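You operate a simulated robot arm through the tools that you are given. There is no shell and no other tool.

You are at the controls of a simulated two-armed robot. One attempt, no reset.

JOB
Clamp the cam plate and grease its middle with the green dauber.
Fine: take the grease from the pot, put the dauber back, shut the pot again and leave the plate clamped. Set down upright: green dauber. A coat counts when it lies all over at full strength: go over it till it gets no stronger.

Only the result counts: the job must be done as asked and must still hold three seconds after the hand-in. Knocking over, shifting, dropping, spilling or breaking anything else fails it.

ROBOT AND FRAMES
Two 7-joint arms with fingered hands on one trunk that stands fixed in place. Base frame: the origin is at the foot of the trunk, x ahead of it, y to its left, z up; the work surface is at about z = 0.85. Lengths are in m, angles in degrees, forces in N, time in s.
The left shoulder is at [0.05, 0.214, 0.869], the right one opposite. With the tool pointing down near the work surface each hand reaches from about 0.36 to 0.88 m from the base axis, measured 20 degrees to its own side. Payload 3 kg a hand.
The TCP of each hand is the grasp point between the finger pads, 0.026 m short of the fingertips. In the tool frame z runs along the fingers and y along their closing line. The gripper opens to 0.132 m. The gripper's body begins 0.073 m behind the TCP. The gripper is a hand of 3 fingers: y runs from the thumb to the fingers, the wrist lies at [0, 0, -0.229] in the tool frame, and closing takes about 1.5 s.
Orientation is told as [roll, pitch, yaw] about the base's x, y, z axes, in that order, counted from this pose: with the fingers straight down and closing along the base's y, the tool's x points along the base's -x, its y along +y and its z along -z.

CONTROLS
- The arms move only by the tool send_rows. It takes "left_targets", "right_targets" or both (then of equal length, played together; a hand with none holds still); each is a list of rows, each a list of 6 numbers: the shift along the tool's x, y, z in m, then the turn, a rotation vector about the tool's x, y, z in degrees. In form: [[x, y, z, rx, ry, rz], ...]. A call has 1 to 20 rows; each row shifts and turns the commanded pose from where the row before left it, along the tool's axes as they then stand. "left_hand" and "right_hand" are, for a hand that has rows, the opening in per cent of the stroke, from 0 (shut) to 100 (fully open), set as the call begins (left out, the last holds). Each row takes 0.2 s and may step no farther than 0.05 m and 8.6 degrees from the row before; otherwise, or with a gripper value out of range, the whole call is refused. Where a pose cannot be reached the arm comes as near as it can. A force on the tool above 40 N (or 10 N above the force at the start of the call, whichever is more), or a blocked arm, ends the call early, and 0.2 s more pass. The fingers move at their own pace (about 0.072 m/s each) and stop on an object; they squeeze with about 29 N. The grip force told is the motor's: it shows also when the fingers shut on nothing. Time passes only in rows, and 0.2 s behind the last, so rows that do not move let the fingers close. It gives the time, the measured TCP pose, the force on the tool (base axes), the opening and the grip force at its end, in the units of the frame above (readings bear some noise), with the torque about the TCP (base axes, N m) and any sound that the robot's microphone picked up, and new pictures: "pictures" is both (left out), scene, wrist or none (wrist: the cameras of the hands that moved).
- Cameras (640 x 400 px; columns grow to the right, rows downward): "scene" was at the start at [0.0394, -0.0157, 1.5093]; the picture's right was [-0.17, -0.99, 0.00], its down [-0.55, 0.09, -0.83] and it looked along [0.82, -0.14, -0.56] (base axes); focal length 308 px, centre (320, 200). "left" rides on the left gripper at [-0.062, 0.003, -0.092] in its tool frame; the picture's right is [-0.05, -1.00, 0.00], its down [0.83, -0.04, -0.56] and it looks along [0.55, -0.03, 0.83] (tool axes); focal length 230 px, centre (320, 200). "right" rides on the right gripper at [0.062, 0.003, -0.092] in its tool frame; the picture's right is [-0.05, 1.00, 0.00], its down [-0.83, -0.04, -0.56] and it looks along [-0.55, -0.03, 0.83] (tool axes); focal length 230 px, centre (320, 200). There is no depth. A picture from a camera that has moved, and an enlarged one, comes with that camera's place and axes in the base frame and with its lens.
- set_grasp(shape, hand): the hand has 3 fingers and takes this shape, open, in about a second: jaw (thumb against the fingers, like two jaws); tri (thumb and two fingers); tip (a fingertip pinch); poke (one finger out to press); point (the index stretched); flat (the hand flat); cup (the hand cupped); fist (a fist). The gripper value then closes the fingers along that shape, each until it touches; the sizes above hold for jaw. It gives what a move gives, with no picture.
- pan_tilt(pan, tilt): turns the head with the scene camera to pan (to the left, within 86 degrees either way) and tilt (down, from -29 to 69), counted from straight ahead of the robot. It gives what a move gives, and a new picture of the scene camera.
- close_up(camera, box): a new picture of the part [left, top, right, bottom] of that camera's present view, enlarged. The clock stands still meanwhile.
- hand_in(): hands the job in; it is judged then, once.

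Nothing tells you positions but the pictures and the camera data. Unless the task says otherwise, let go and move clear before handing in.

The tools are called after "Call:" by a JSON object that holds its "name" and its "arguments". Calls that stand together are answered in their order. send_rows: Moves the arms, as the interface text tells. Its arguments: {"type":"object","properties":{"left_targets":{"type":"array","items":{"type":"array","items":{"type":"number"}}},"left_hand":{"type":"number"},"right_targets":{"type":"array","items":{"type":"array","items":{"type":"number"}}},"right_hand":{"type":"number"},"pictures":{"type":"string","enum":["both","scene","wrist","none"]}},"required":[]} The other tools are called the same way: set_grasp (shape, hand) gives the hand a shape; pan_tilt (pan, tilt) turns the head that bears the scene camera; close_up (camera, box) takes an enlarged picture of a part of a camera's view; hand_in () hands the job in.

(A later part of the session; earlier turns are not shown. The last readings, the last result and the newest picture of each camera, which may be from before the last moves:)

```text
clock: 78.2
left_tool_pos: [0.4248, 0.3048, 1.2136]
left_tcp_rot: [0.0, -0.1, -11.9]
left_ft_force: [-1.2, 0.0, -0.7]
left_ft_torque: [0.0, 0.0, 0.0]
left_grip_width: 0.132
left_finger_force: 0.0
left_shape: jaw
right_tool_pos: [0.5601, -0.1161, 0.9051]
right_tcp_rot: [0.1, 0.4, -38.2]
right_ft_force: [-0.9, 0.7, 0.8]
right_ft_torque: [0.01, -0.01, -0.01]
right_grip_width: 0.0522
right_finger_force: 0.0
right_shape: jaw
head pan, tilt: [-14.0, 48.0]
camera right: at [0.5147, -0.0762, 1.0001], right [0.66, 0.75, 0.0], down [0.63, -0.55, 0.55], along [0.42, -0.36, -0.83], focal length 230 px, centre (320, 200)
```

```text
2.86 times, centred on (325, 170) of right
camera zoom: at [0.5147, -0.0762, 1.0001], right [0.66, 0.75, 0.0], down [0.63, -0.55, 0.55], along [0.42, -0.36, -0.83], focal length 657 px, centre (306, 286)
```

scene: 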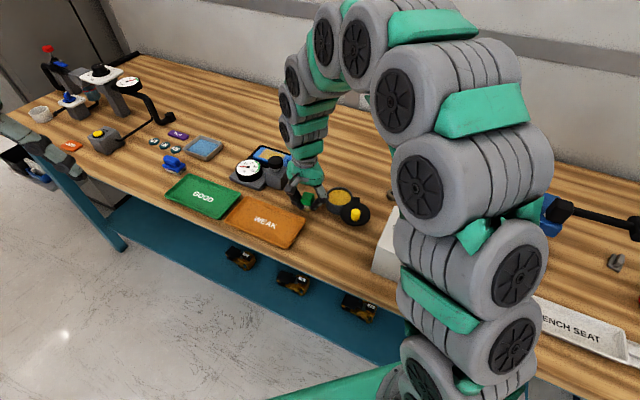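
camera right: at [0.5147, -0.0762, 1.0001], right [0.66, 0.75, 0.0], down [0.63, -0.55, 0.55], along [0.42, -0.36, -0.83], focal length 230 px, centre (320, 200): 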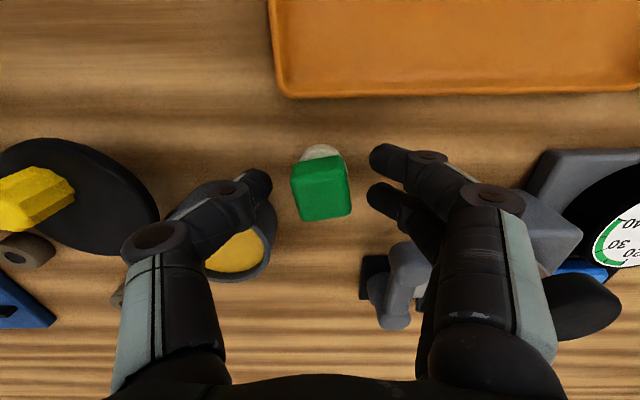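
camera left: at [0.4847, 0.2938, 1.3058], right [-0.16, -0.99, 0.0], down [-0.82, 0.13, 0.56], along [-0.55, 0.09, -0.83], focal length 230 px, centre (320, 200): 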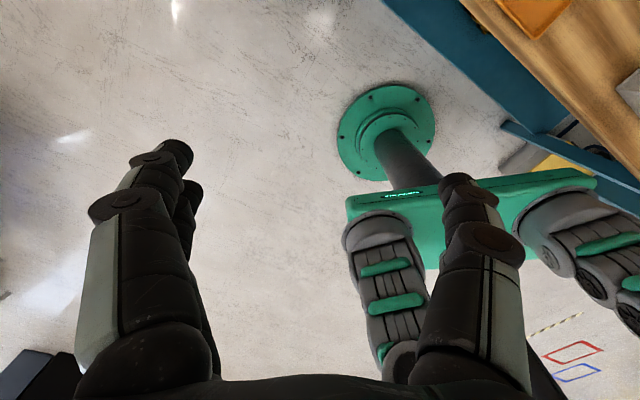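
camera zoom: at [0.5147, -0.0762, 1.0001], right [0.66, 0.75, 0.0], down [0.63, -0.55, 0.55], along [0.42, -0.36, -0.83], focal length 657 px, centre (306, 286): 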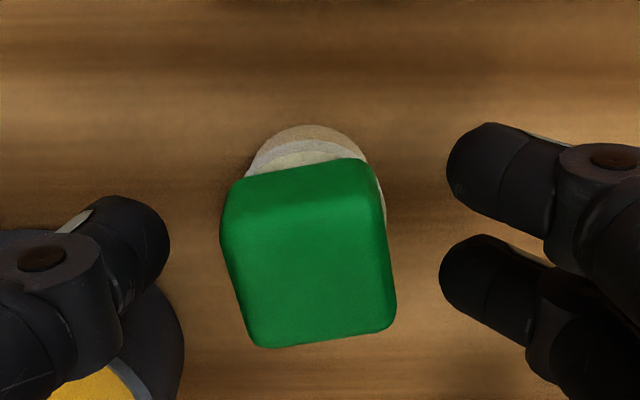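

The tips now match the cube's mid-height. I turn the hand to match the cube's slight twist and close on it.

Call:
{"name": "send_rows", "arguments": {"right_targets": [[0, 0.0005, 0, 0, 0, -4.5], [0, 0, 0, 0, 0, -4.5], [0, 0, 0, 0, 0, 0]], "pictures": "none"}}

Call:
{"name": "send_rows", "arguments": {"right_targets": [[0, 0, 0, 0, 0, 0], [0, 0, 0, 0, 0, 0], [0, 0, 0, 0, 0, 0], [0, 0, 0, 0, 0, 0], [0, 0, 0, 0, 0, 0]], "right_hand": 0, "pictures": "both"}}

Call:
{"name": "close_up", "arguments": {"camera": "scene", "box": [275, 160, 345, 215]}}

Call:
{"name": "close_up", "arguments": {"camera": "right", "box": [220, 100, 430, 240]}}

```text
clock: 79.0
left_tool_pos: [0.4247, 0.304, 1.2137]
left_tcp_rot: [0.1, 0.0, -11.9]
left_ft_force: [-0.2, -0.3, 0.1]
left_ft_torque: [0.01, 0.02, 0.0]
left_grip_width: 0.132
left_finger_force: 0.0
left_shape: jaw
right_tool_pos: [0.5605, -0.116, 0.9057]
right_tcp_rot: [0.1, 0.3, -29.2]
right_ft_force: [0.2, 0.7, -0.5]
right_ft_torque: [0.01, 0.0, 0.01]
right_grip_width: 0.0521
right_finger_force: 0.0
right_shape: jaw
head pan, tilt: [-14.0, 48.0]
```

```text
clock: 80.2
left_tool_pos: [0.4245, 0.3051, 1.2137]
left_tcp_rot: [0.0, 0.0, -11.9]
left_ft_force: [0.1, -0.8, 0.6]
left_ft_torque: [0.02, 0.02, 0.01]
left_grip_width: 0.1318
left_finger_force: 0.1
left_shape: jaw
right_tool_pos: [0.5595, -0.1161, 0.905]
right_tcp_rot: [0.2, 0.3, -29.3]
right_ft_force: [0.2, -0.4, 1.2]
right_ft_torque: [0.03, 0.01, 0.0]
right_grip_width: 0.022
right_finger_force: 29.6
right_shape: jaw
head pan, tilt: [-14.0, 48.0]
camera right: at [0.5096, -0.0835, 1.0003], right [0.53, 0.85, 0.0], down [0.71, -0.45, 0.55], along [0.47, -0.29, -0.83], focal length 230 px, centre (320, 200)
```

scene: 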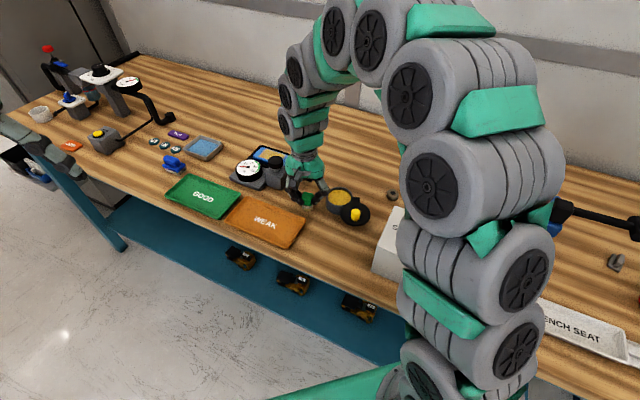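
right: 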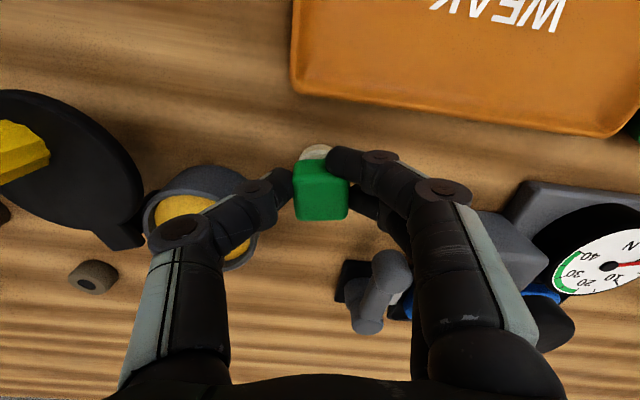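

```text
7.27 times, centred on (310, 188) of scene
camera zoom: at [0.0285, -0.0201, 1.4887], right [-0.24, -0.97, 0.0], down [-0.72, 0.18, -0.67], along [0.65, -0.16, -0.74], focal length 2242 px, centre (393, 291)
```

zoom: 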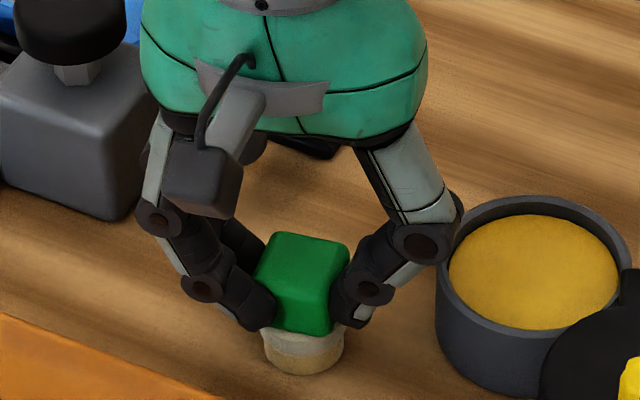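

```text
2.86 times, centred on (325, 170) of right
camera zoom: at [0.5096, -0.0835, 1.0003], right [0.53, 0.85, 0.0], down [0.71, -0.45, 0.55], along [0.47, -0.29, -0.83], focal length 657 px, centre (306, 286)
```

zoom: 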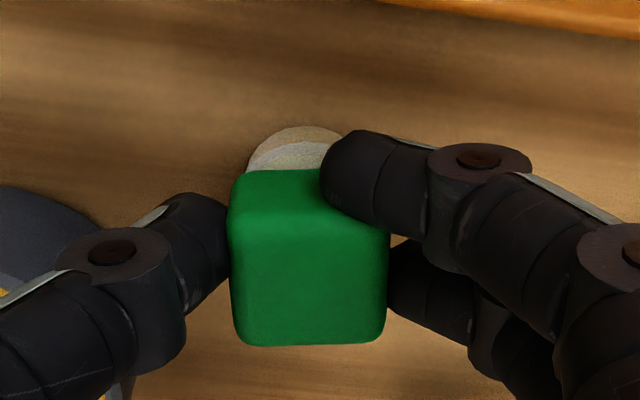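

The cube sits about 2 mm off centre between the two fingers, so one finger rides over its edge; that is why it twisted before. I open, correct by 2 mm and close again.

Call:
{"name": "send_rows", "arguments": {"right_targets": [[0, 0, 0, 0, 0, 0], [0, 0, 0, 0, 0, 0], [-0.002, 0, 0, 0, 0, 0], [0, 0, 0, 0, 0, 0]], "right_hand": 40, "pictures": "wrist"}}

Call:
{"name": "close_up", "arguments": {"camera": "right", "box": [220, 100, 430, 240]}}

```text
clock: 81.2
left_tool_pos: [0.4252, 0.3048, 1.2142]
left_tcp_rot: [-0.1, 0.0, -11.9]
left_ft_force: [-0.6, 0.7, 0.4]
left_ft_torque: [0.0, 0.01, -0.04]
left_grip_width: 0.132
left_finger_force: 0.0
left_shape: jaw
right_tool_pos: [0.5627, -0.1168, 0.9056]
right_tcp_rot: [0.1, 0.3, -29.2]
right_ft_force: [0.6, 0.3, 0.5]
right_ft_torque: [0.0, 0.02, 0.04]
right_grip_width: 0.0524
right_finger_force: 0.0
right_shape: jaw
head pan, tilt: [-14.0, 48.0]
camera right: at [0.5113, -0.0848, 1.0001], right [0.53, 0.85, 0.0], down [0.71, -0.45, 0.55], along [0.47, -0.29, -0.83], focal length 230 px, centre (320, 200)
```

right: 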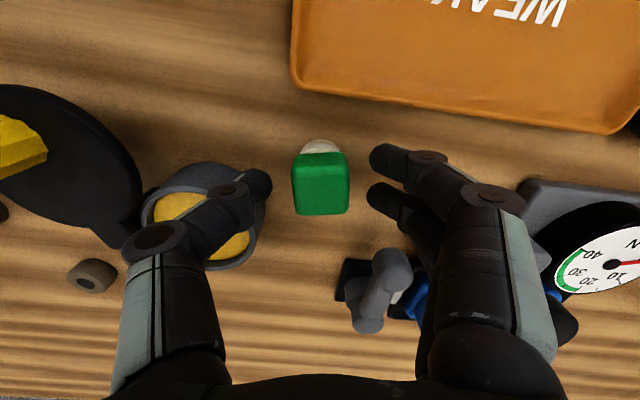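

```text
2.86 times, centred on (325, 170) of right
camera zoom: at [0.5113, -0.0848, 1.0001], right [0.53, 0.85, 0.0], down [0.71, -0.45, 0.55], along [0.47, -0.29, -0.83], focal length 657 px, centre (306, 286)
```

zoom: 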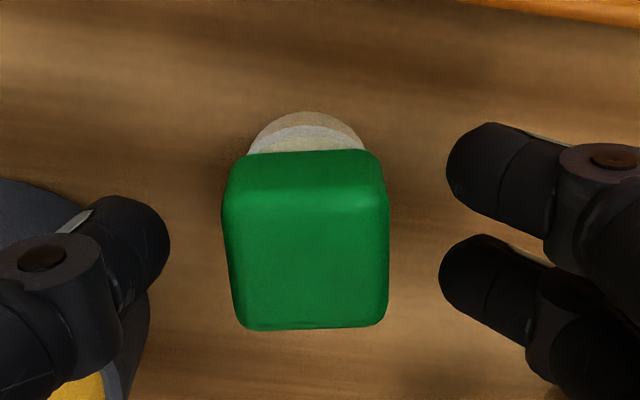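

Now it is centred. I close the hand on it again.

Call:
{"name": "send_rows", "arguments": {"right_targets": [[0, 0, 0, 0, 0, 0], [0, 0, 0, 0, 0, 0], [0, 0, 0, 0, 0, 0], [0, 0, 0, 0, 0, 0], [0, 0, 0, 0, 0, 0]], "right_hand": 0, "pictures": "wrist"}}

Call:
{"name": "close_up", "arguments": {"camera": "right", "box": [220, 100, 430, 240]}}

Call:
{"name": "close_up", "arguments": {"camera": "scene", "box": [275, 160, 345, 215]}}

```text
clock: 82.4
left_tool_pos: [0.4248, 0.3054, 1.2134]
left_tcp_rot: [0.1, 0.0, -12.0]
left_ft_force: [-0.4, 0.2, 0.2]
left_ft_torque: [0.0, 0.01, -0.01]
left_grip_width: 0.1317
left_finger_force: 0.1
left_shape: jaw
right_tool_pos: [0.5626, -0.1177, 0.9061]
right_tcp_rot: [0.1, 0.2, -29.2]
right_ft_force: [-0.5, 0.5, -0.9]
right_ft_torque: [-0.02, -0.01, 0.03]
right_grip_width: 0.024
right_finger_force: 29.3
right_shape: jaw
head pan, tilt: [-14.0, 48.0]
camera right: at [0.5112, -0.0848, 1.0001], right [0.53, 0.85, 0.0], down [0.71, -0.45, 0.55], along [0.47, -0.29, -0.83], focal length 230 px, centre (320, 200)
```

right: 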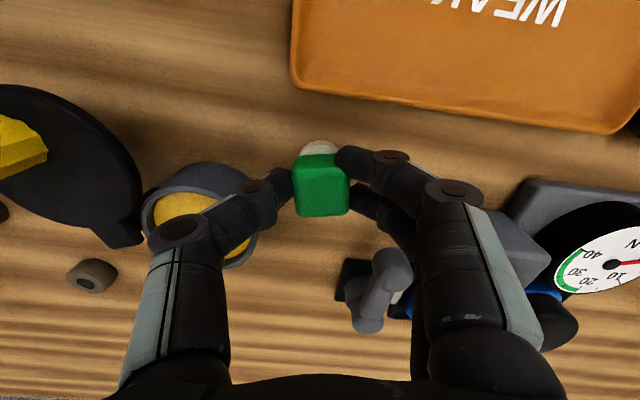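

```text
2.86 times, centred on (325, 170) of right
camera zoom: at [0.5112, -0.0848, 1.0001], right [0.53, 0.85, 0.0], down [0.71, -0.45, 0.55], along [0.47, -0.29, -0.83], focal length 657 px, centre (306, 286)
```

zoom: 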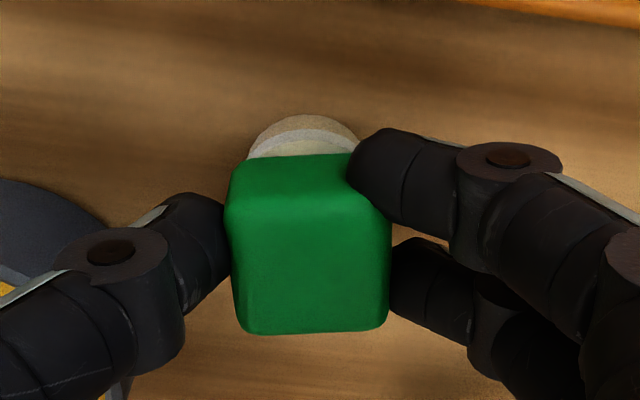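

```text
7.27 times, centred on (310, 188) of scene
camera zoom: at [0.0285, -0.0201, 1.4887], right [-0.24, -0.97, 0.0], down [-0.72, 0.18, -0.67], along [0.65, -0.16, -0.74], focal length 2242 px, centre (393, 291)
```

zoom: 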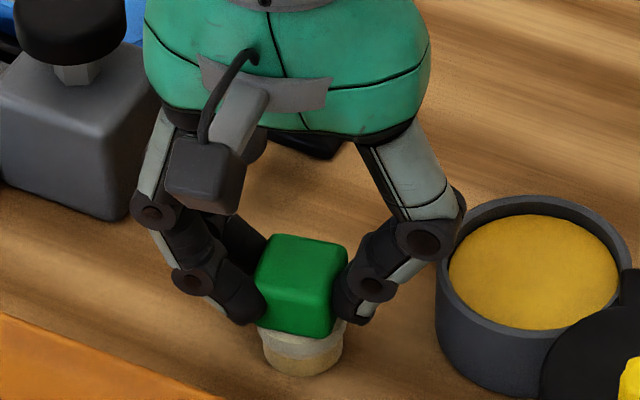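

The grip is now square on the cube with both fingers. I lift it, turn back in line with the bench, and take it over the pot again.

Call:
{"name": "send_rows", "arguments": {"right_targets": [[0, 0, -0.02, 0, 0, 0], [0, 0, -0.04, 0, 0, 0], [0, 0, 0, 0, 0, 4.5], [0, 0, 0, 0, 0, 4.5], [-0.026, -0.0316, 0, 0, 0, 0], [-0.026, -0.0316, 0, 0, 0, 0], [0, 0, 0, 0, 0, 0]], "pictures": "both"}}

Call:
{"name": "close_up", "arguments": {"camera": "scene", "box": [290, 150, 380, 220]}}

Call:
{"name": "close_up", "arguments": {"camera": "right", "box": [220, 80, 430, 240]}}

```text
clock: 84.0
left_tool_pos: [0.4254, 0.3043, 1.2132]
left_tcp_rot: [0.0, 0.0, -11.9]
left_ft_force: [-1.2, -0.2, 0.1]
left_ft_torque: [0.01, 0.02, -0.01]
left_grip_width: 0.132
left_finger_force: 0.1
left_shape: jaw
right_tool_pos: [0.5651, -0.1994, 0.9651]
right_tcp_rot: [0.0, 0.3, -38.4]
right_ft_force: [-0.3, 0.4, -0.5]
right_ft_torque: [-0.02, -0.03, 0.01]
right_grip_width: 0.0237
right_finger_force: 29.0
right_shape: jaw
head pan, tilt: [-14.0, 48.0]
camera right: at [0.52, -0.1593, 1.0605], right [0.66, 0.75, 0.0], down [0.63, -0.55, 0.55], along [0.41, -0.36, -0.83], focal length 230 px, centre (320, 200)
```

scene: 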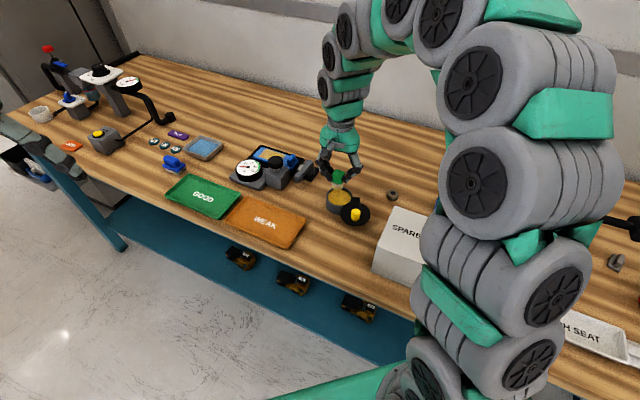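
right: 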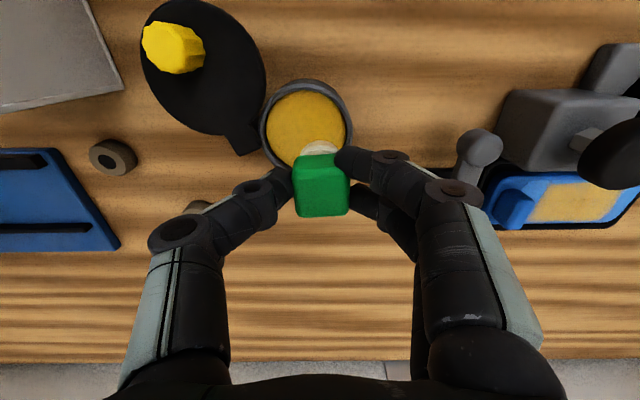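

```text
5.71 times, centred on (335, 185) of scene
camera zoom: at [0.0285, -0.0201, 1.4887], right [-0.24, -0.97, 0.0], down [-0.72, 0.18, -0.67], along [0.65, -0.16, -0.74], focal length 1762 px, centre (234, 286)
```

zoom: 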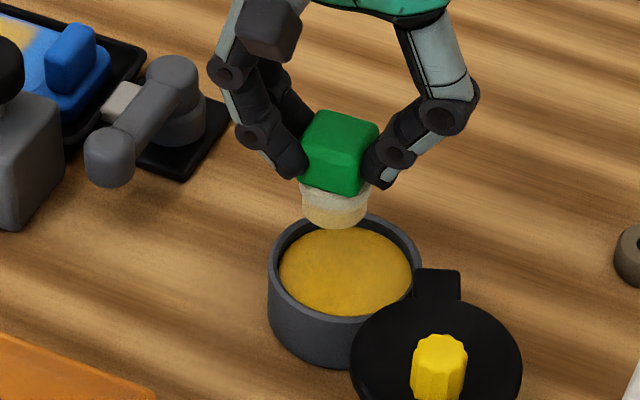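

```text
2.50 times, centred on (325, 160) of right
camera zoom: at [0.52, -0.1593, 1.0605], right [0.66, 0.75, 0.0], down [0.63, -0.55, 0.55], along [0.41, -0.36, -0.83], focal length 575 px, centre (308, 300)
```

zoom: 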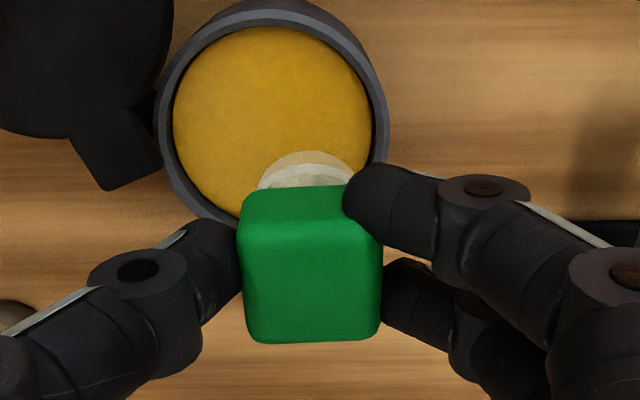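

The felt is over the grease again, with the fingers well above the rim. I lower towards the surface.

Call:
{"name": "send_rows", "arguments": {"right_targets": [[0, 0, 0.012, 0, 0, 0], [0, 0, 0.012, 0, 0, 0], [0, 0, 0.002, 0, 0, 0], [0, 0, 0, 0, 0, 0]], "pictures": "none"}}

```text
clock: 85.0
left_tool_pos: [0.4245, 0.3048, 1.215]
left_tcp_rot: [0.0, 0.0, -11.9]
left_ft_force: [0.7, -0.5, -0.5]
left_ft_torque: [0.01, 0.02, 0.02]
left_grip_width: 0.132
left_finger_force: 0.1
left_shape: jaw
right_tool_pos: [0.5644, -0.1985, 0.9382]
right_tcp_rot: [0.1, 0.3, -38.2]
right_ft_force: [-0.2, 0.8, -0.7]
right_ft_torque: [0.0, -0.01, 0.0]
right_grip_width: 0.0238
right_finger_force: 29.4
right_shape: jaw
head pan, tilt: [-14.0, 48.0]
```

Call:
{"name": "send_rows", "arguments": {"right_targets": [[0, 0, 0.0015, 0, 0, 0], [0, 0, 0.001, 0, 0, 0]], "pictures": "none"}}

```text
clock: 85.6
left_tool_pos: [0.4251, 0.3038, 1.213]
left_tcp_rot: [0.0, 0.0, -11.9]
left_ft_force: [0.4, 0.0, -0.5]
left_ft_torque: [-0.01, -0.01, 0.04]
left_grip_width: 0.1321
left_finger_force: 0.0
left_shape: jaw
right_tool_pos: [0.5642, -0.1983, 0.937]
right_tcp_rot: [0.0, 0.3, -38.2]
right_ft_force: [0.0, -0.5, 0.1]
right_ft_torque: [0.02, -0.01, 0.0]
right_grip_width: 0.0237
right_finger_force: 28.8
right_shape: jaw
head pan, tilt: [-14.0, 48.0]
```

Call:
{"name": "send_rows", "arguments": {"right_targets": [[0, 0, 0.001, 0, 0, 0], [0, 0, 0.0007, 0, 0, 0]], "pictures": "none"}}

```text
clock: 86.2
left_tool_pos: [0.4256, 0.3049, 1.2134]
left_tcp_rot: [0.0, 0.0, -11.9]
left_ft_force: [-0.2, -1.5, 0.0]
left_ft_torque: [0.0, 0.01, -0.04]
left_grip_width: 0.132
left_finger_force: 0.1
left_shape: jaw
right_tool_pos: [0.5658, -0.1989, 0.9361]
right_tcp_rot: [0.2, 0.3, -38.4]
right_ft_force: [-1.4, -0.3, 4.1]
right_ft_torque: [-0.02, 0.02, 0.0]
right_grip_width: 0.0237
right_finger_force: 28.9
right_shape: jaw
head pan, tilt: [-14.0, 48.0]
```

The felt is on the grease with 4 N. I hold it there for a moment, then lift and look.

Call:
{"name": "send_rows", "arguments": {"right_targets": [[0, 0, 0.0004, 0, 0, 0], [0, 0, 0, 0, 0, 0], [0, 0, 0, 0, 0, 0], [0, 0, 0, 0, 0, 0], [0, 0, 0, 0, 0, 0]], "pictures": "none"}}

Call:
{"name": "send_rows", "arguments": {"right_targets": [[0, 0, -0.01, 0, 0, 0], [0, 0, -0.03, 0, 0, 0], [0, 0, -0.04, 0, 0, 0]], "pictures": "both"}}

Call:
{"name": "close_up", "arguments": {"camera": "scene", "box": [310, 140, 370, 190]}}

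```text
clock: 87.4
left_tool_pos: [0.4252, 0.3041, 1.2145]
left_tcp_rot: [0.0, 0.1, -12.0]
left_ft_force: [-0.7, -0.5, 0.2]
left_ft_torque: [-0.03, -0.01, -0.01]
left_grip_width: 0.1318
left_finger_force: 0.1
left_shape: jaw
right_tool_pos: [0.5651, -0.1989, 0.9339]
right_tcp_rot: [0.1, 0.3, -38.2]
right_ft_force: [-0.6, 0.9, 7.5]
right_ft_torque: [0.03, -0.08, 0.05]
right_grip_width: 0.0236
right_finger_force: 28.6
right_shape: jaw
head pan, tilt: [-14.0, 48.0]
```

```text
clock: 88.2
left_tool_pos: [0.4241, 0.3046, 1.2141]
left_tcp_rot: [0.0, 0.0, -12.0]
left_ft_force: [0.0, 0.6, 0.0]
left_ft_torque: [-0.02, 0.07, -0.01]
left_grip_width: 0.1318
left_finger_force: 0.0
left_shape: jaw
right_tool_pos: [0.5671, -0.1992, 1.0141]
right_tcp_rot: [0.1, 0.3, -38.3]
right_ft_force: [0.2, -0.4, 0.0]
right_ft_torque: [0.0, 0.03, 0.01]
right_grip_width: 0.0239
right_finger_force: 29.3
right_shape: jaw
head pan, tilt: [-14.0, 48.0]
camera right: at [0.5219, -0.1582, 1.1089], right [0.66, 0.75, 0.0], down [0.63, -0.55, 0.55], along [0.41, -0.36, -0.83], focal length 230 px, centre (320, 200)
```

scene: 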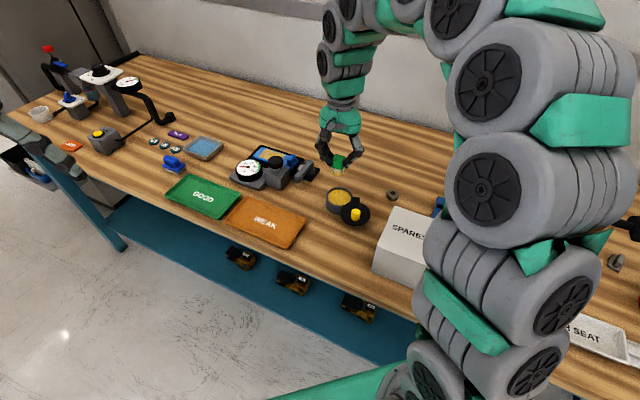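
right: 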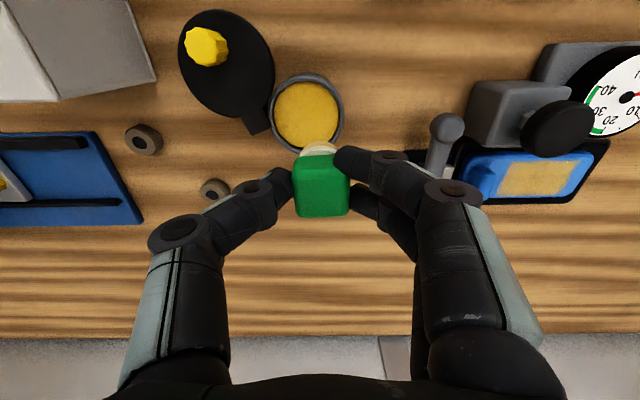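

```text
8.00 times, centred on (340, 165) of scene
camera zoom: at [0.0284, -0.0201, 1.4887], right [-0.24, -0.97, 0.0], down [-0.72, 0.18, -0.67], along [0.65, -0.16, -0.74], focal length 2467 px, centre (160, 480)
```

zoom: 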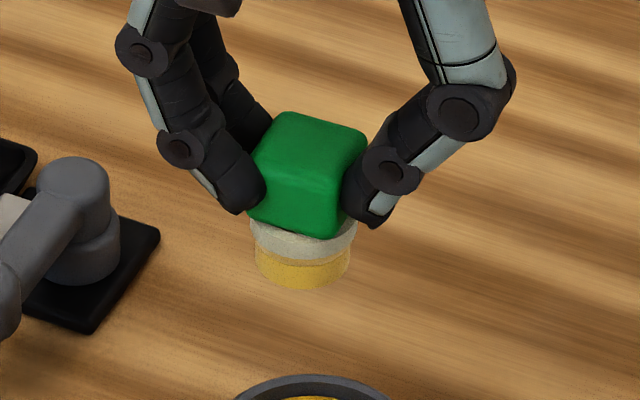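

The felt is freshly loaded. I carry it back over the plate's middle, lowering a little on the way to stay within reach.

Call:
{"name": "send_rows", "arguments": {"right_targets": [[-0.0118, 0.0409, 0.015, 0, 0, 0], [-0.0118, 0.0409, 0.015, 0, 0, 0], [-0.0118, 0.0409, 0, 0, 0, 0], [-0.0118, 0.0409, 0, 0, 0, 0], [-0.0118, 0.0409, 0, 0, 0, 0], [-0.0118, 0.0409, 0, 0, 0, 0], [0, 0, 0, 0, 0, 0]], "pictures": "wrist"}}

```text
clock: 89.8
left_tool_pos: [0.4252, 0.3049, 1.2143]
left_tcp_rot: [0.0, 0.0, -11.9]
left_ft_force: [0.4, 0.7, -0.1]
left_ft_torque: [0.0, -0.06, 0.04]
left_grip_width: 0.1317
left_finger_force: 0.0
left_shape: jaw
right_tool_pos: [0.7724, -0.0509, 0.9811]
right_tcp_rot: [-0.1, 0.2, -38.2]
right_ft_force: [-0.8, 0.4, -0.1]
right_ft_torque: [-0.01, -0.01, 0.01]
right_grip_width: 0.0237
right_finger_force: 29.2
right_shape: jaw
head pan, tilt: [-14.0, 48.0]
camera right: at [0.7269, -0.0097, 1.0764], right [0.66, 0.75, 0.0], down [0.63, -0.55, 0.55], along [0.41, -0.36, -0.83], focal length 230 px, centre (320, 200)
```

right: 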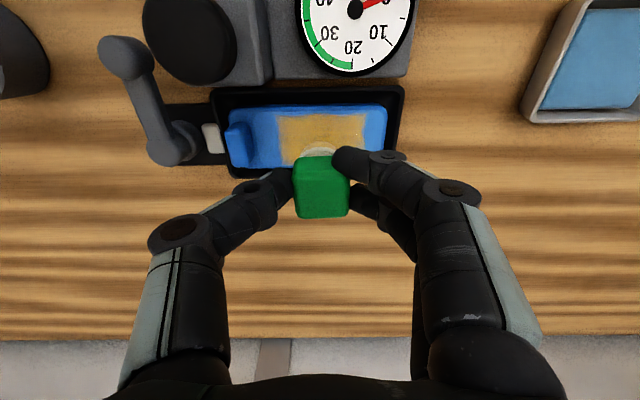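

Call:
{"name": "send_rows", "arguments": {"right_targets": [[0, 0, 0.03, 0, 0, 0], [0, 0, 0.02, 0, 0, 0], [0, 0, 0.002, 0, 0, 0], [0, 0, 0, 0, 0, 0]], "pictures": "none"}}

```text
clock: 90.8
left_tool_pos: [0.4244, 0.3052, 1.2133]
left_tcp_rot: [0.1, 0.0, -11.8]
left_ft_force: [0.2, 0.3, -0.7]
left_ft_torque: [0.02, 0.03, 0.0]
left_grip_width: 0.132
left_finger_force: 0.1
left_shape: jaw
right_tool_pos: [0.7716, -0.0501, 0.9304]
right_tcp_rot: [0.0, 0.2, -38.2]
right_ft_force: [-0.1, 0.0, -1.0]
right_ft_torque: [0.03, -0.04, 0.0]
right_grip_width: 0.0235
right_finger_force: 28.6
right_shape: jaw
head pan, tilt: [-14.0, 48.0]
```

Call:
{"name": "send_rows", "arguments": {"right_targets": [[0, 0, 0.0015, 0, 0, 0], [0, 0, 0.001, 0, 0, 0]], "pictures": "none"}}

```text
clock: 91.4
left_tool_pos: [0.4247, 0.3049, 1.214]
left_tcp_rot: [0.0, 0.0, -11.9]
left_ft_force: [0.4, 0.8, 0.1]
left_ft_torque: [0.0, 0.0, 0.0]
left_grip_width: 0.1319
left_finger_force: 0.2
left_shape: jaw
right_tool_pos: [0.7729, -0.0495, 0.9304]
right_tcp_rot: [0.0, 0.2, -38.3]
right_ft_force: [0.1, -0.2, -0.9]
right_ft_torque: [0.0, -0.01, -0.02]
right_grip_width: 0.0236
right_finger_force: 29.0
right_shape: jaw
head pan, tilt: [-14.0, 48.0]
```

Call:
{"name": "send_rows", "arguments": {"right_targets": [[0, 0, 0.0015, 0, 0, 0], [0, 0, 0.001, 0, 0, 0]], "pictures": "none"}}

```text
clock: 92.0
left_tool_pos: [0.4247, 0.3044, 1.2142]
left_tcp_rot: [0.0, 0.0, -12.0]
left_ft_force: [0.3, -0.2, -0.1]
left_ft_torque: [-0.03, -0.01, -0.03]
left_grip_width: 0.132
left_finger_force: 0.2
left_shape: jaw
right_tool_pos: [0.7713, -0.0507, 0.9274]
right_tcp_rot: [0.0, 0.3, -38.2]
right_ft_force: [0.1, -1.1, -0.3]
right_ft_torque: [0.01, -0.01, -0.02]
right_grip_width: 0.0239
right_finger_force: 29.1
right_shape: jaw
head pan, tilt: [-14.0, 48.0]
```

Call:
{"name": "send_rows", "arguments": {"right_targets": [[0, 0, 0.001, 0, 0, 0], [0, 0, 0.0007, 0, 0, 0]], "pictures": "none"}}

```text
clock: 92.6
left_tool_pos: [0.425, 0.3054, 1.2142]
left_tcp_rot: [0.0, -0.1, -11.9]
left_ft_force: [0.3, 0.0, 0.3]
left_ft_torque: [-0.03, -0.01, 0.0]
left_grip_width: 0.1319
left_finger_force: 0.2
left_shape: jaw
right_tool_pos: [0.7706, -0.0492, 0.9252]
right_tcp_rot: [0.1, 0.3, -38.1]
right_ft_force: [-0.6, 1.0, 3.5]
right_ft_torque: [0.01, -0.03, 0.01]
right_grip_width: 0.0235
right_finger_force: 28.7
right_shape: jaw
head pan, tilt: [-14.0, 48.0]
```

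Contact at 3.5 N. I stroke over the whole zone in a serpentine, checking the pressure between passes.

Call:
{"name": "send_rows", "arguments": {"right_targets": [[0.003, 0, 0.0005, 0, 0, 0], [0, -0.0073, 0, 0, 0, 0], [0, -0.0073, 0, 0, 0, 0], [0, -0.0073, 0, 0, 0, 0], [0, 0.0083, 0, 0, 0, 0], [0, 0.0083, 0, 0, 0, 0], [0, 0.0083, 0, 0, 0, 0], [0, 0.0083, 0, 0, 0, 0], [0, 0.0083, 0, 0, 0, 0], [0, 0.0083, 0, 0, 0, 0]], "pictures": "none"}}

```text
clock: 94.8
left_tool_pos: [0.4239, 0.3061, 1.2132]
left_tcp_rot: [0.0, 0.0, -11.9]
left_ft_force: [0.2, 0.6, -0.2]
left_ft_torque: [-0.02, 0.0, -0.01]
left_grip_width: 0.132
left_finger_force: 0.0
left_shape: jaw
right_tool_pos: [0.786, -0.0256, 0.9256]
right_tcp_rot: [0.1, 0.3, -38.3]
right_ft_force: [-0.5, -0.9, 3.6]
right_ft_torque: [0.01, -0.03, -0.01]
right_grip_width: 0.0239
right_finger_force: 28.2
right_shape: jaw
head pan, tilt: [-14.0, 48.0]
```

Call:
{"name": "send_rows", "arguments": {"right_targets": [[0, 0, 0.0004, 0, 0, 0], [-0.009, 0, 0, 0, 0, 0], [0, -0.0083, 0, 0, 0, 0], [0, -0.0083, 0, 0, 0, 0], [0, -0.0083, 0, 0, 0, 0], [0, -0.0083, 0, 0, 0, 0], [0, -0.0083, 0, 0, 0, 0], [0, -0.0083, 0, 0, 0, 0], [-0.009, 0, 0, 0, 0, 0], [0, 0.0083, 0, 0, 0, 0], [0, 0.0083, 0, 0, 0, 0], [0, 0.0083, 0, 0, 0, 0], [0, 0.0083, 0, 0, 0, 0], [0, 0.0083, 0, 0, 0, 0], [0, 0.0083, 0, 0, 0, 0]], "pictures": "none"}}

```text
clock: 98.0
left_tool_pos: [0.4249, 0.3046, 1.2132]
left_tcp_rot: [0.0, -0.1, -11.9]
left_ft_force: [0.2, -0.1, -1.2]
left_ft_torque: [-0.03, 0.01, -0.01]
left_grip_width: 0.132
left_finger_force: 0.1
left_shape: jaw
right_tool_pos: [0.8006, -0.0369, 0.9252]
right_tcp_rot: [0.2, 0.4, -38.3]
right_ft_force: [0.2, -0.4, 0.6]
right_ft_torque: [-0.01, 0.02, 0.02]
right_grip_width: 0.0237
right_finger_force: 28.7
right_shape: jaw
head pan, tilt: [-14.0, 48.0]
```

Contact has become very light on this far row, so I press a little more and check.

Call:
{"name": "send_rows", "arguments": {"right_targets": [[0, 0, 0.001, 0, 0, 0], [0, 0, 0, 0, 0, 0]], "pictures": "wrist"}}

Call:
{"name": "close_up", "arguments": {"camera": "right", "box": [200, 70, 440, 220]}}

```text
clock: 98.6
left_tool_pos: [0.4253, 0.3058, 1.2129]
left_tcp_rot: [0.1, 0.0, -11.9]
left_ft_force: [-0.3, -0.1, -0.6]
left_ft_torque: [0.01, 0.02, 0.0]
left_grip_width: 0.1319
left_finger_force: 0.0
left_shape: jaw
right_tool_pos: [0.8006, -0.0365, 0.9241]
right_tcp_rot: [0.2, 0.2, -38.1]
right_ft_force: [-1.8, 0.3, 10.9]
right_ft_torque: [0.05, -0.03, 0.02]
right_grip_width: 0.024
right_finger_force: 28.7
right_shape: jaw
head pan, tilt: [-14.0, 48.0]
camera right: at [0.7553, 0.0029, 1.0187], right [0.66, 0.75, 0.0], down [0.63, -0.55, 0.55], along [0.42, -0.36, -0.83], focal length 230 px, centre (320, 200)
```

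right: 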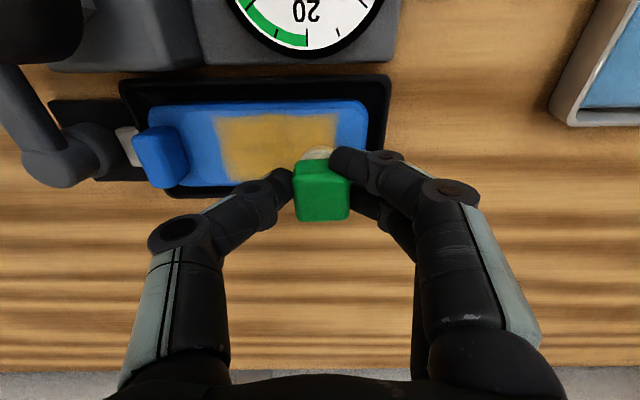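

```text
2.67 times, centred on (320, 145) of right
camera zoom: at [0.7553, 0.0029, 1.0187], right [0.66, 0.75, 0.0], down [0.63, -0.55, 0.55], along [0.42, -0.36, -0.83], focal length 614 px, centre (320, 347)
```

zoom: 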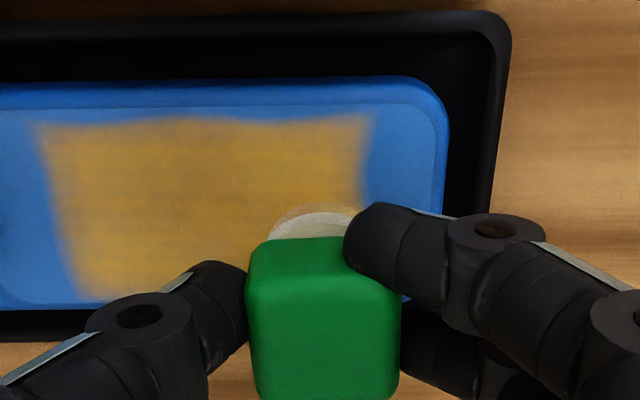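

Call:
{"name": "send_rows", "arguments": {"right_targets": [[0, -0.0083, -0.0002, 0, 0, 0], [0, -0.0083, 0, 0, 0, 0], [0, -0.0083, 0, 0, 0, 0], [0, -0.0083, 0, 0, 0, 0], [0, -0.0083, 0, 0, 0, 0], [0, -0.0083, 0, 0, 0, 0], [0.0045, 0.002, -0.0002, 0, 0, 0], [0, 0.0083, 0, 0, 0, 0], [0, 0.0083, 0, 0, 0, 0], [0, 0.0083, 0, 0, 0, 0], [0, 0.0083, 0, 0, 0, 0], [0, 0.0083, 0, 0, 0, 0], [0, 0.0063, 0, 0, 0, 0]], "pictures": "none"}}

```text
clock: 101.4
left_tool_pos: [0.4251, 0.3048, 1.2142]
left_tcp_rot: [-0.1, 0.0, -12.0]
left_ft_force: [-1.5, -0.4, 0.6]
left_ft_torque: [-0.04, -0.02, 0.02]
left_grip_width: 0.1318
left_finger_force: 0.0
left_shape: jaw
right_tool_pos: [0.7977, -0.0325, 0.9228]
right_tcp_rot: [0.0, 0.3, -38.2]
right_ft_force: [-0.5, -1.2, 4.1]
right_ft_torque: [-0.01, 0.02, 0.01]
right_grip_width: 0.0243
right_finger_force: 29.3
right_shape: jaw
head pan, tilt: [-14.0, 48.0]
```

Call:
{"name": "send_rows", "arguments": {"right_targets": [[0.006, -0.002, 0.0001, 0, 0, 0], [0, -0.0083, 0, 0, 0, 0], [0, -0.0083, 0, 0, 0, 0], [0, -0.0083, 0, 0, 0, 0], [0, -0.0083, 0, 0, 0, 0], [0, -0.0083, 0, 0, 0, 0], [0, -0.0063, 0, 0, 0, 0], [0.006, 0, 0, 0, 0, 0], [0, 0.0083, 0, 0, 0, 0], [0, 0.0083, 0, 0, 0, 0], [0, 0.0083, 0, 0, 0, 0], [0, 0.0083, 0, 0, 0, 0], [0, 0.0083, 0, 0, 0, 0], [0, 0.0083, 0, 0, 0, 0]], "pictures": "none"}}

Call:
{"name": "send_rows", "arguments": {"right_targets": [[0, -0.02, -0.015, 0, 0, 0], [0, -0.03, -0.03, 0, 0, 0], [-0.015, -0.02, -0.015, 0, 0, 0], [0, 0, 0, 0, 0, 0]], "pictures": "both"}}

Call:
{"name": "close_up", "arguments": {"camera": "right", "box": [290, 70, 450, 170]}}

Call:
{"name": "close_up", "arguments": {"camera": "scene", "box": [240, 110, 330, 190]}}

```text
clock: 104.4
left_tool_pos: [0.4256, 0.3034, 1.2143]
left_tcp_rot: [0.0, 0.0, -11.9]
left_ft_force: [-0.1, 0.0, -0.6]
left_ft_torque: [-0.01, 0.0, 0.01]
left_grip_width: 0.1319
left_finger_force: 0.0
left_shape: jaw
right_tool_pos: [0.7878, -0.0266, 0.9245]
right_tcp_rot: [0.1, 0.2, -38.3]
right_ft_force: [-0.8, -1.3, 4.7]
right_ft_torque: [-0.02, -0.02, 0.0]
right_grip_width: 0.0239
right_finger_force: 29.2
right_shape: jaw
head pan, tilt: [-14.0, 48.0]
```

```text
clock: 105.4
left_tool_pos: [0.4255, 0.3046, 1.2123]
left_tcp_rot: [-0.1, 0.0, -11.9]
left_ft_force: [-0.2, 0.3, 0.5]
left_ft_torque: [-0.03, -0.03, 0.03]
left_grip_width: 0.1318
left_finger_force: 0.0
left_shape: jaw
right_tool_pos: [0.7569, -0.0926, 0.9857]
right_tcp_rot: [-0.1, 0.3, -38.1]
right_ft_force: [0.1, 0.6, 0.0]
right_ft_torque: [-0.03, 0.0, 0.03]
right_grip_width: 0.0239
right_finger_force: 28.6
right_shape: jaw
head pan, tilt: [-14.0, 48.0]
camera right: at [0.7112, -0.0519, 1.0796], right [0.66, 0.75, 0.0], down [0.63, -0.55, 0.55], along [0.41, -0.36, -0.83], focal length 230 px, centre (320, 200)
```

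scene: 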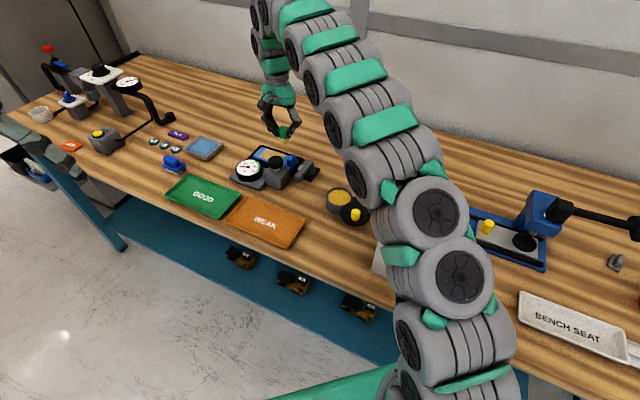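
right: 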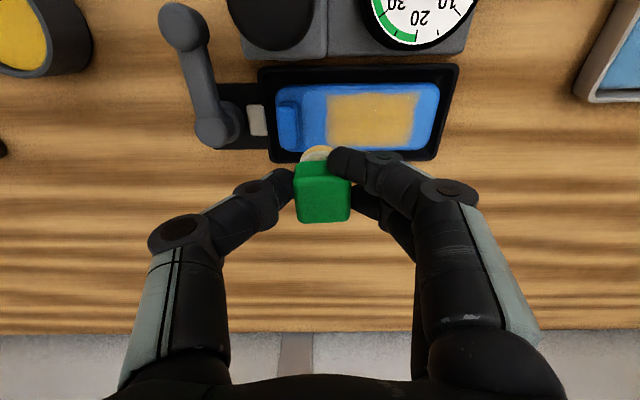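

```text
4.00 times, centred on (370, 120) of right
camera zoom: at [0.7112, -0.0519, 1.0796], right [0.66, 0.75, 0.0], down [0.63, -0.55, 0.55], along [0.41, -0.36, -0.83], focal length 920 px, centre (120, 520)
```

zoom: 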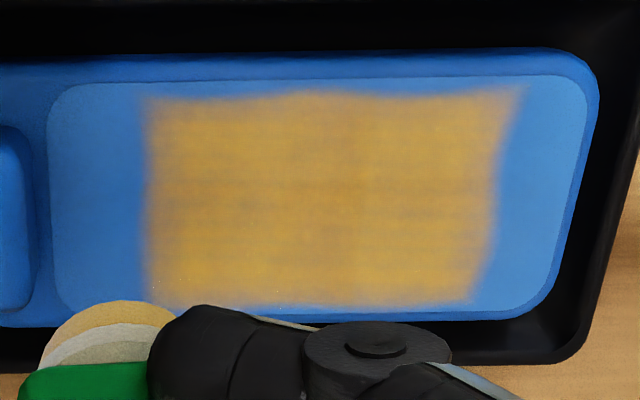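

```text
5.00 times, centred on (285, 150) of scene
camera zoom: at [0.0285, -0.0201, 1.4887], right [-0.24, -0.97, 0.0], down [-0.72, 0.18, -0.67], along [0.65, -0.16, -0.74], focal length 1542 px, centre (495, 450)
```

zoom: 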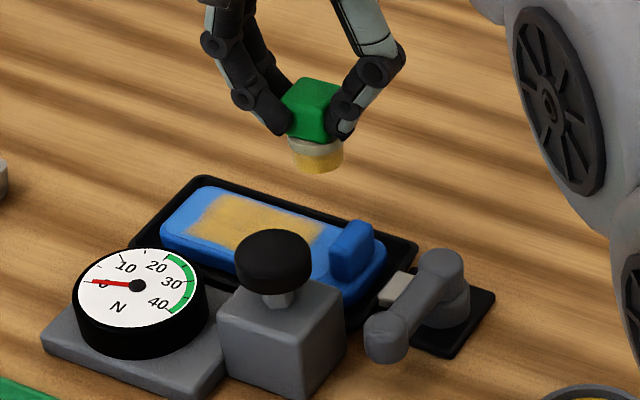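

After a second loaded pass the coat looks even and hardly different from before, so it is near its full strength. I enlarge both halves to check corners.

Call:
{"name": "close_up", "arguments": {"camera": "right", "box": [315, 85, 375, 150]}}

Call:
{"name": "close_up", "arguments": {"camera": "right", "box": [365, 85, 430, 150]}}

Call:
{"name": "close_up", "arguments": {"camera": "scene", "box": [255, 140, 305, 175]}}

```text
6.15 times, centred on (345, 118) of right
camera zoom: at [0.7112, -0.0519, 1.0796], right [0.66, 0.75, 0.0], down [0.63, -0.55, 0.55], along [0.41, -0.36, -0.83], focal length 1416 px, centre (166, 708)
```

zoom: 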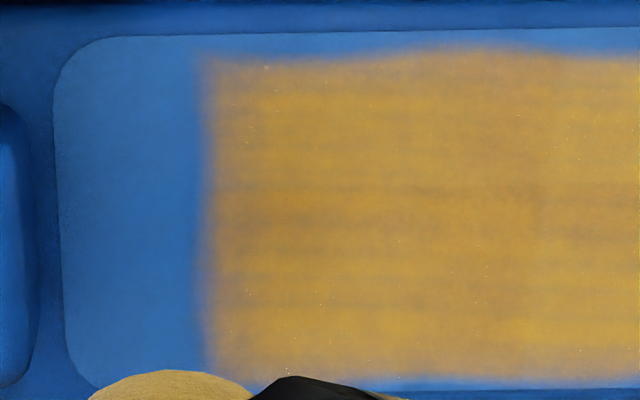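

```text
6.15 times, centred on (398, 118) of right
camera zoom: at [0.7112, -0.0519, 1.0796], right [0.66, 0.75, 0.0], down [0.63, -0.55, 0.55], along [0.41, -0.36, -0.83], focal length 1416 px, centre (-157, 708)
```

zoom: 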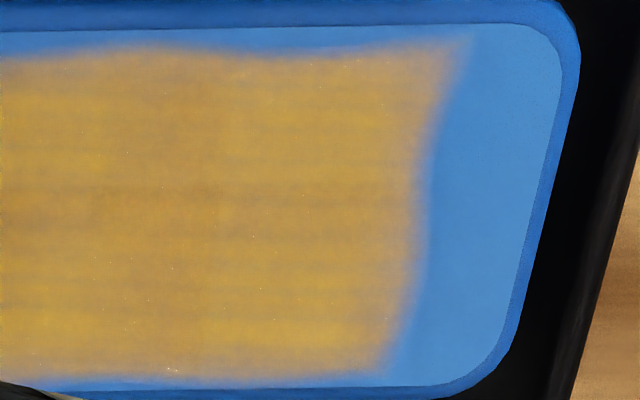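

```text
11.43 times, centred on (280, 158) of scene
camera zoom: at [0.0285, -0.0201, 1.4887], right [-0.24, -0.97, 0.0], down [-0.72, 0.18, -0.67], along [0.65, -0.16, -0.74], focal length 3524 px, centre (777, 686)
```

zoom: 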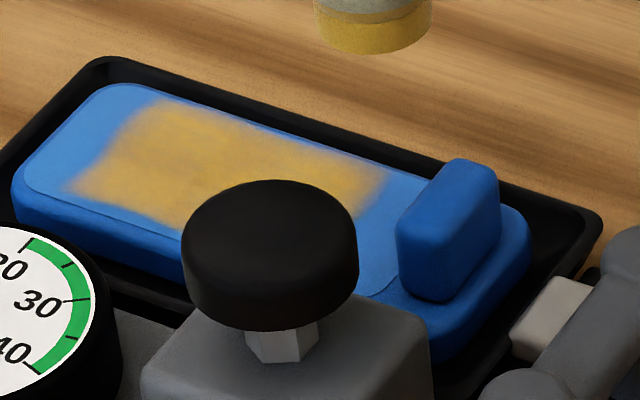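

The film is even; only faint differences remain that may be texture. The felt is still well loaded, so I make one more full pass, including the borders, to be sure it gets no stronger.

Call:
{"name": "send_rows", "arguments": {"right_targets": [[-0.0014, 0.0256, 0, 0, 0, 0], [0, 0, 0.03, 0, 0, 0], [0, 0, 0.026, 0, 0, 0], [0, 0, 0.002, 0, 0, 0], [0, 0, 0, 0, 0, 0]], "pictures": "none"}}

```text
clock: 106.6
left_tool_pos: [0.4245, 0.3053, 1.2136]
left_tcp_rot: [0.0, 0.0, -11.9]
left_ft_force: [-0.8, 0.1, -0.5]
left_ft_torque: [-0.03, 0.0, -0.01]
left_grip_width: 0.1321
left_finger_force: 0.1
left_shape: jaw
right_tool_pos: [0.7724, -0.0718, 0.9245]
right_tcp_rot: [0.0, 0.3, -38.2]
right_ft_force: [-0.1, 0.5, -0.7]
right_ft_torque: [-0.03, 0.01, 0.01]
right_grip_width: 0.0234
right_finger_force: 29.0
right_shape: jaw
head pan, tilt: [-14.0, 48.0]
```

Call:
{"name": "send_rows", "arguments": {"right_targets": [[0, 0, 0.001, 0, 0, 0], [0, 0, 0.0005, 0, 0, 0]], "pictures": "none"}}

```text
clock: 107.2
left_tool_pos: [0.4253, 0.305, 1.213]
left_tcp_rot: [0.0, 0.1, -11.8]
left_ft_force: [-1.3, 0.0, -0.9]
left_ft_torque: [0.02, 0.01, 0.02]
left_grip_width: 0.1318
left_finger_force: 0.1
left_shape: jaw
right_tool_pos: [0.7725, -0.0716, 0.9242]
right_tcp_rot: [0.1, 0.3, -38.2]
right_ft_force: [-0.7, -0.7, 0.7]
right_ft_torque: [-0.04, -0.03, -0.02]
right_grip_width: 0.0239
right_finger_force: 29.0
right_shape: jaw
head pan, tilt: [-14.0, 48.0]
```

Call:
{"name": "send_rows", "arguments": {"right_targets": [[-0.003, 0, 0.0008, 0, 0, 0], [0, 0, 0, 0, 0, 0]], "pictures": "none"}}

```text
clock: 107.8
left_tool_pos: [0.4235, 0.306, 1.2127]
left_tcp_rot: [0.0, 0.0, -11.9]
left_ft_force: [-0.3, -1.0, 0.6]
left_ft_torque: [0.01, 0.04, 0.02]
left_grip_width: 0.1317
left_finger_force: 0.0
left_shape: jaw
right_tool_pos: [0.7763, -0.0744, 0.9233]
right_tcp_rot: [0.1, 0.3, -38.2]
right_ft_force: [-1.0, 0.3, 6.2]
right_ft_torque: [0.07, -0.05, 0.03]
right_grip_width: 0.0238
right_finger_force: 29.5
right_shape: jaw
head pan, tilt: [-14.0, 48.0]
```

Call:
{"name": "send_rows", "arguments": {"right_targets": [[0, -0.008, 0, 0, 0, 0], [0, 0.0076, 0, 0, 0, 0], [0, 0.0076, 0, 0, 0, 0], [0, 0.0076, 0, 0, 0, 0], [0, 0.0076, 0, 0, 0, 0], [0, 0.0076, 0, 0, 0, 0], [0, 0.0076, 0, 0, 0, 0], [0, 0.0076, 0, 0, 0, 0], [0.007, 0, 0, 0, 0, 0], [0, -0.0076, 0, 0, 0, 0], [0, -0.0076, 0, 0, 0, 0], [0, -0.0076, 0, 0, 0, 0], [0, -0.0076, 0, 0, 0, 0], [0, -0.0076, 0, 0, 0, 0], [0, -0.0076, 0, 0, 0, 0], [0, -0.0076, 0, 0, 0, 0]], "pictures": "none"}}

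```text
clock: 111.2
left_tool_pos: [0.425, 0.3053, 1.2136]
left_tcp_rot: [0.0, 0.0, -12.0]
left_ft_force: [-0.4, 0.3, 0.1]
left_ft_torque: [0.02, -0.01, 0.01]
left_grip_width: 0.1317
left_finger_force: 0.1
left_shape: jaw
right_tool_pos: [0.7658, -0.0756, 0.9238]
right_tcp_rot: [0.2, 0.3, -38.1]
right_ft_force: [-0.3, 0.8, 1.5]
right_ft_torque: [0.0, -0.05, 0.04]
right_grip_width: 0.0231
right_finger_force: 29.1
right_shape: jaw
head pan, tilt: [-14.0, 48.0]
```

Call:
{"name": "send_rows", "arguments": {"right_targets": [[0.007, 0, 0.0005, 0, 0, 0], [0, 0.0076, 0, 0, 0, 0], [0, 0.0076, 0, 0, 0, 0], [0, 0.0076, 0, 0, 0, 0], [0, 0.0076, 0, 0, 0, 0], [0, 0.0076, 0, 0, 0, 0], [0, 0.0076, 0, 0, 0, 0], [0, 0.0076, 0, 0, 0, 0], [0.008, 0, 0, 0, 0, 0], [0, -0.0076, 0, 0, 0, 0], [0, -0.0076, 0, 0, 0, 0], [0, -0.0076, 0, 0, 0, 0], [0, -0.0076, 0, 0, 0, 0], [0, -0.0076, 0, 0, 0, 0], [0, -0.0076, 0, 0, 0, 0], [0, -0.0076, 0, 0, 0, 0]], "pictures": "none"}}

Call:
{"name": "send_rows", "arguments": {"right_targets": [[0, 0, -0.015, 0, 0, 0], [-0.009, -0.01, -0.03, 0, 0, 0], [-0.009, -0.009, -0.015, 0, 0, 0], [0, 0, 0, 0, 0, 0]], "pictures": "both"}}

Call:
{"name": "close_up", "arguments": {"camera": "right", "box": [290, 70, 450, 170]}}

Call:
{"name": "close_up", "arguments": {"camera": "scene", "box": [255, 110, 315, 175]}}

```text
clock: 114.6
left_tool_pos: [0.4248, 0.3043, 1.2128]
left_tcp_rot: [0.0, 0.0, -11.9]
left_ft_force: [0.5, 0.3, 0.0]
left_ft_torque: [0.0, 0.0, -0.01]
left_grip_width: 0.1317
left_finger_force: 0.1
left_shape: jaw
right_tool_pos: [0.7535, -0.0684, 0.9236]
right_tcp_rot: [0.2, 0.3, -38.3]
right_ft_force: [0.5, 0.3, 0.0]
right_ft_torque: [-0.04, -0.02, 0.02]
right_grip_width: 0.0226
right_finger_force: 29.4
right_shape: jaw
head pan, tilt: [-14.0, 48.0]
```

```text
clock: 115.6
left_tool_pos: [0.4248, 0.3048, 1.2151]
left_tcp_rot: [-0.1, 0.0, -11.9]
left_ft_force: [0.2, 0.1, 0.3]
left_ft_torque: [-0.02, -0.01, 0.0]
left_grip_width: 0.1322
left_finger_force: 0.1
left_shape: jaw
right_tool_pos: [0.756, -0.0932, 0.9832]
right_tcp_rot: [0.0, 0.3, -38.2]
right_ft_force: [-0.4, 0.7, -0.9]
right_ft_torque: [-0.01, 0.05, -0.01]
right_grip_width: 0.0223
right_finger_force: 28.8
right_shape: jaw
head pan, tilt: [-14.0, 48.0]
camera right: at [0.7099, -0.0532, 1.0773], right [0.66, 0.75, 0.0], down [0.63, -0.55, 0.55], along [0.41, -0.36, -0.83], focal length 230 px, centre (320, 200)
```

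scene: 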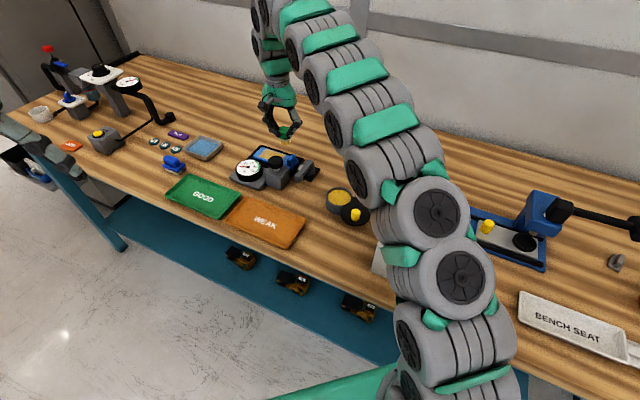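
right: 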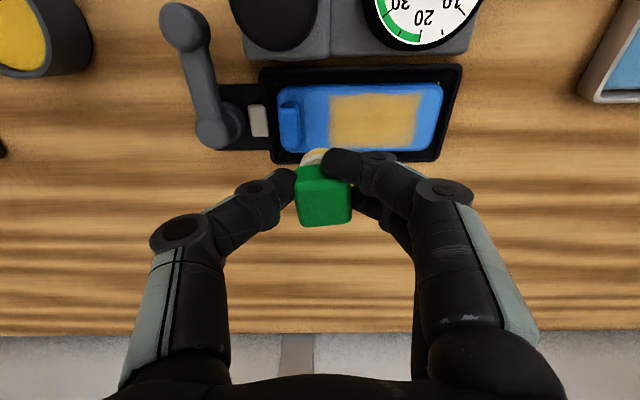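

```text
4.00 times, centred on (370, 120) of right
camera zoom: at [0.7099, -0.0532, 1.0773], right [0.66, 0.75, 0.0], down [0.63, -0.55, 0.55], along [0.41, -0.36, -0.83], focal length 920 px, centre (120, 520)
```

zoom: 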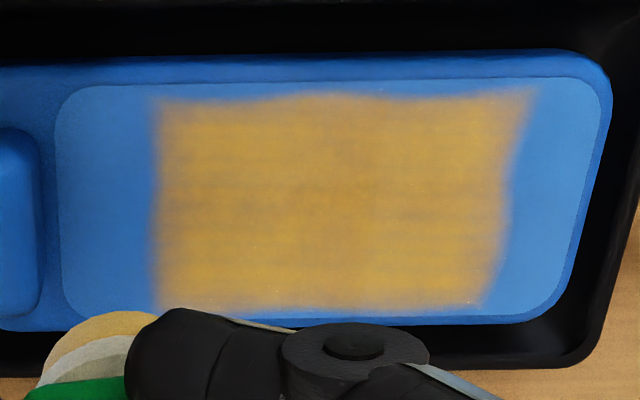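

```text
6.15 times, centred on (285, 142) of scene
camera zoom: at [0.0285, -0.0201, 1.4887], right [-0.24, -0.97, 0.0], down [-0.72, 0.18, -0.67], along [0.65, -0.16, -0.74], focal length 1898 px, centre (535, 554)
```

zoom: 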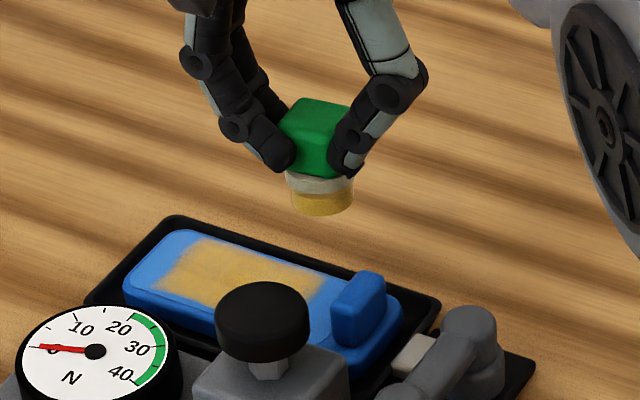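

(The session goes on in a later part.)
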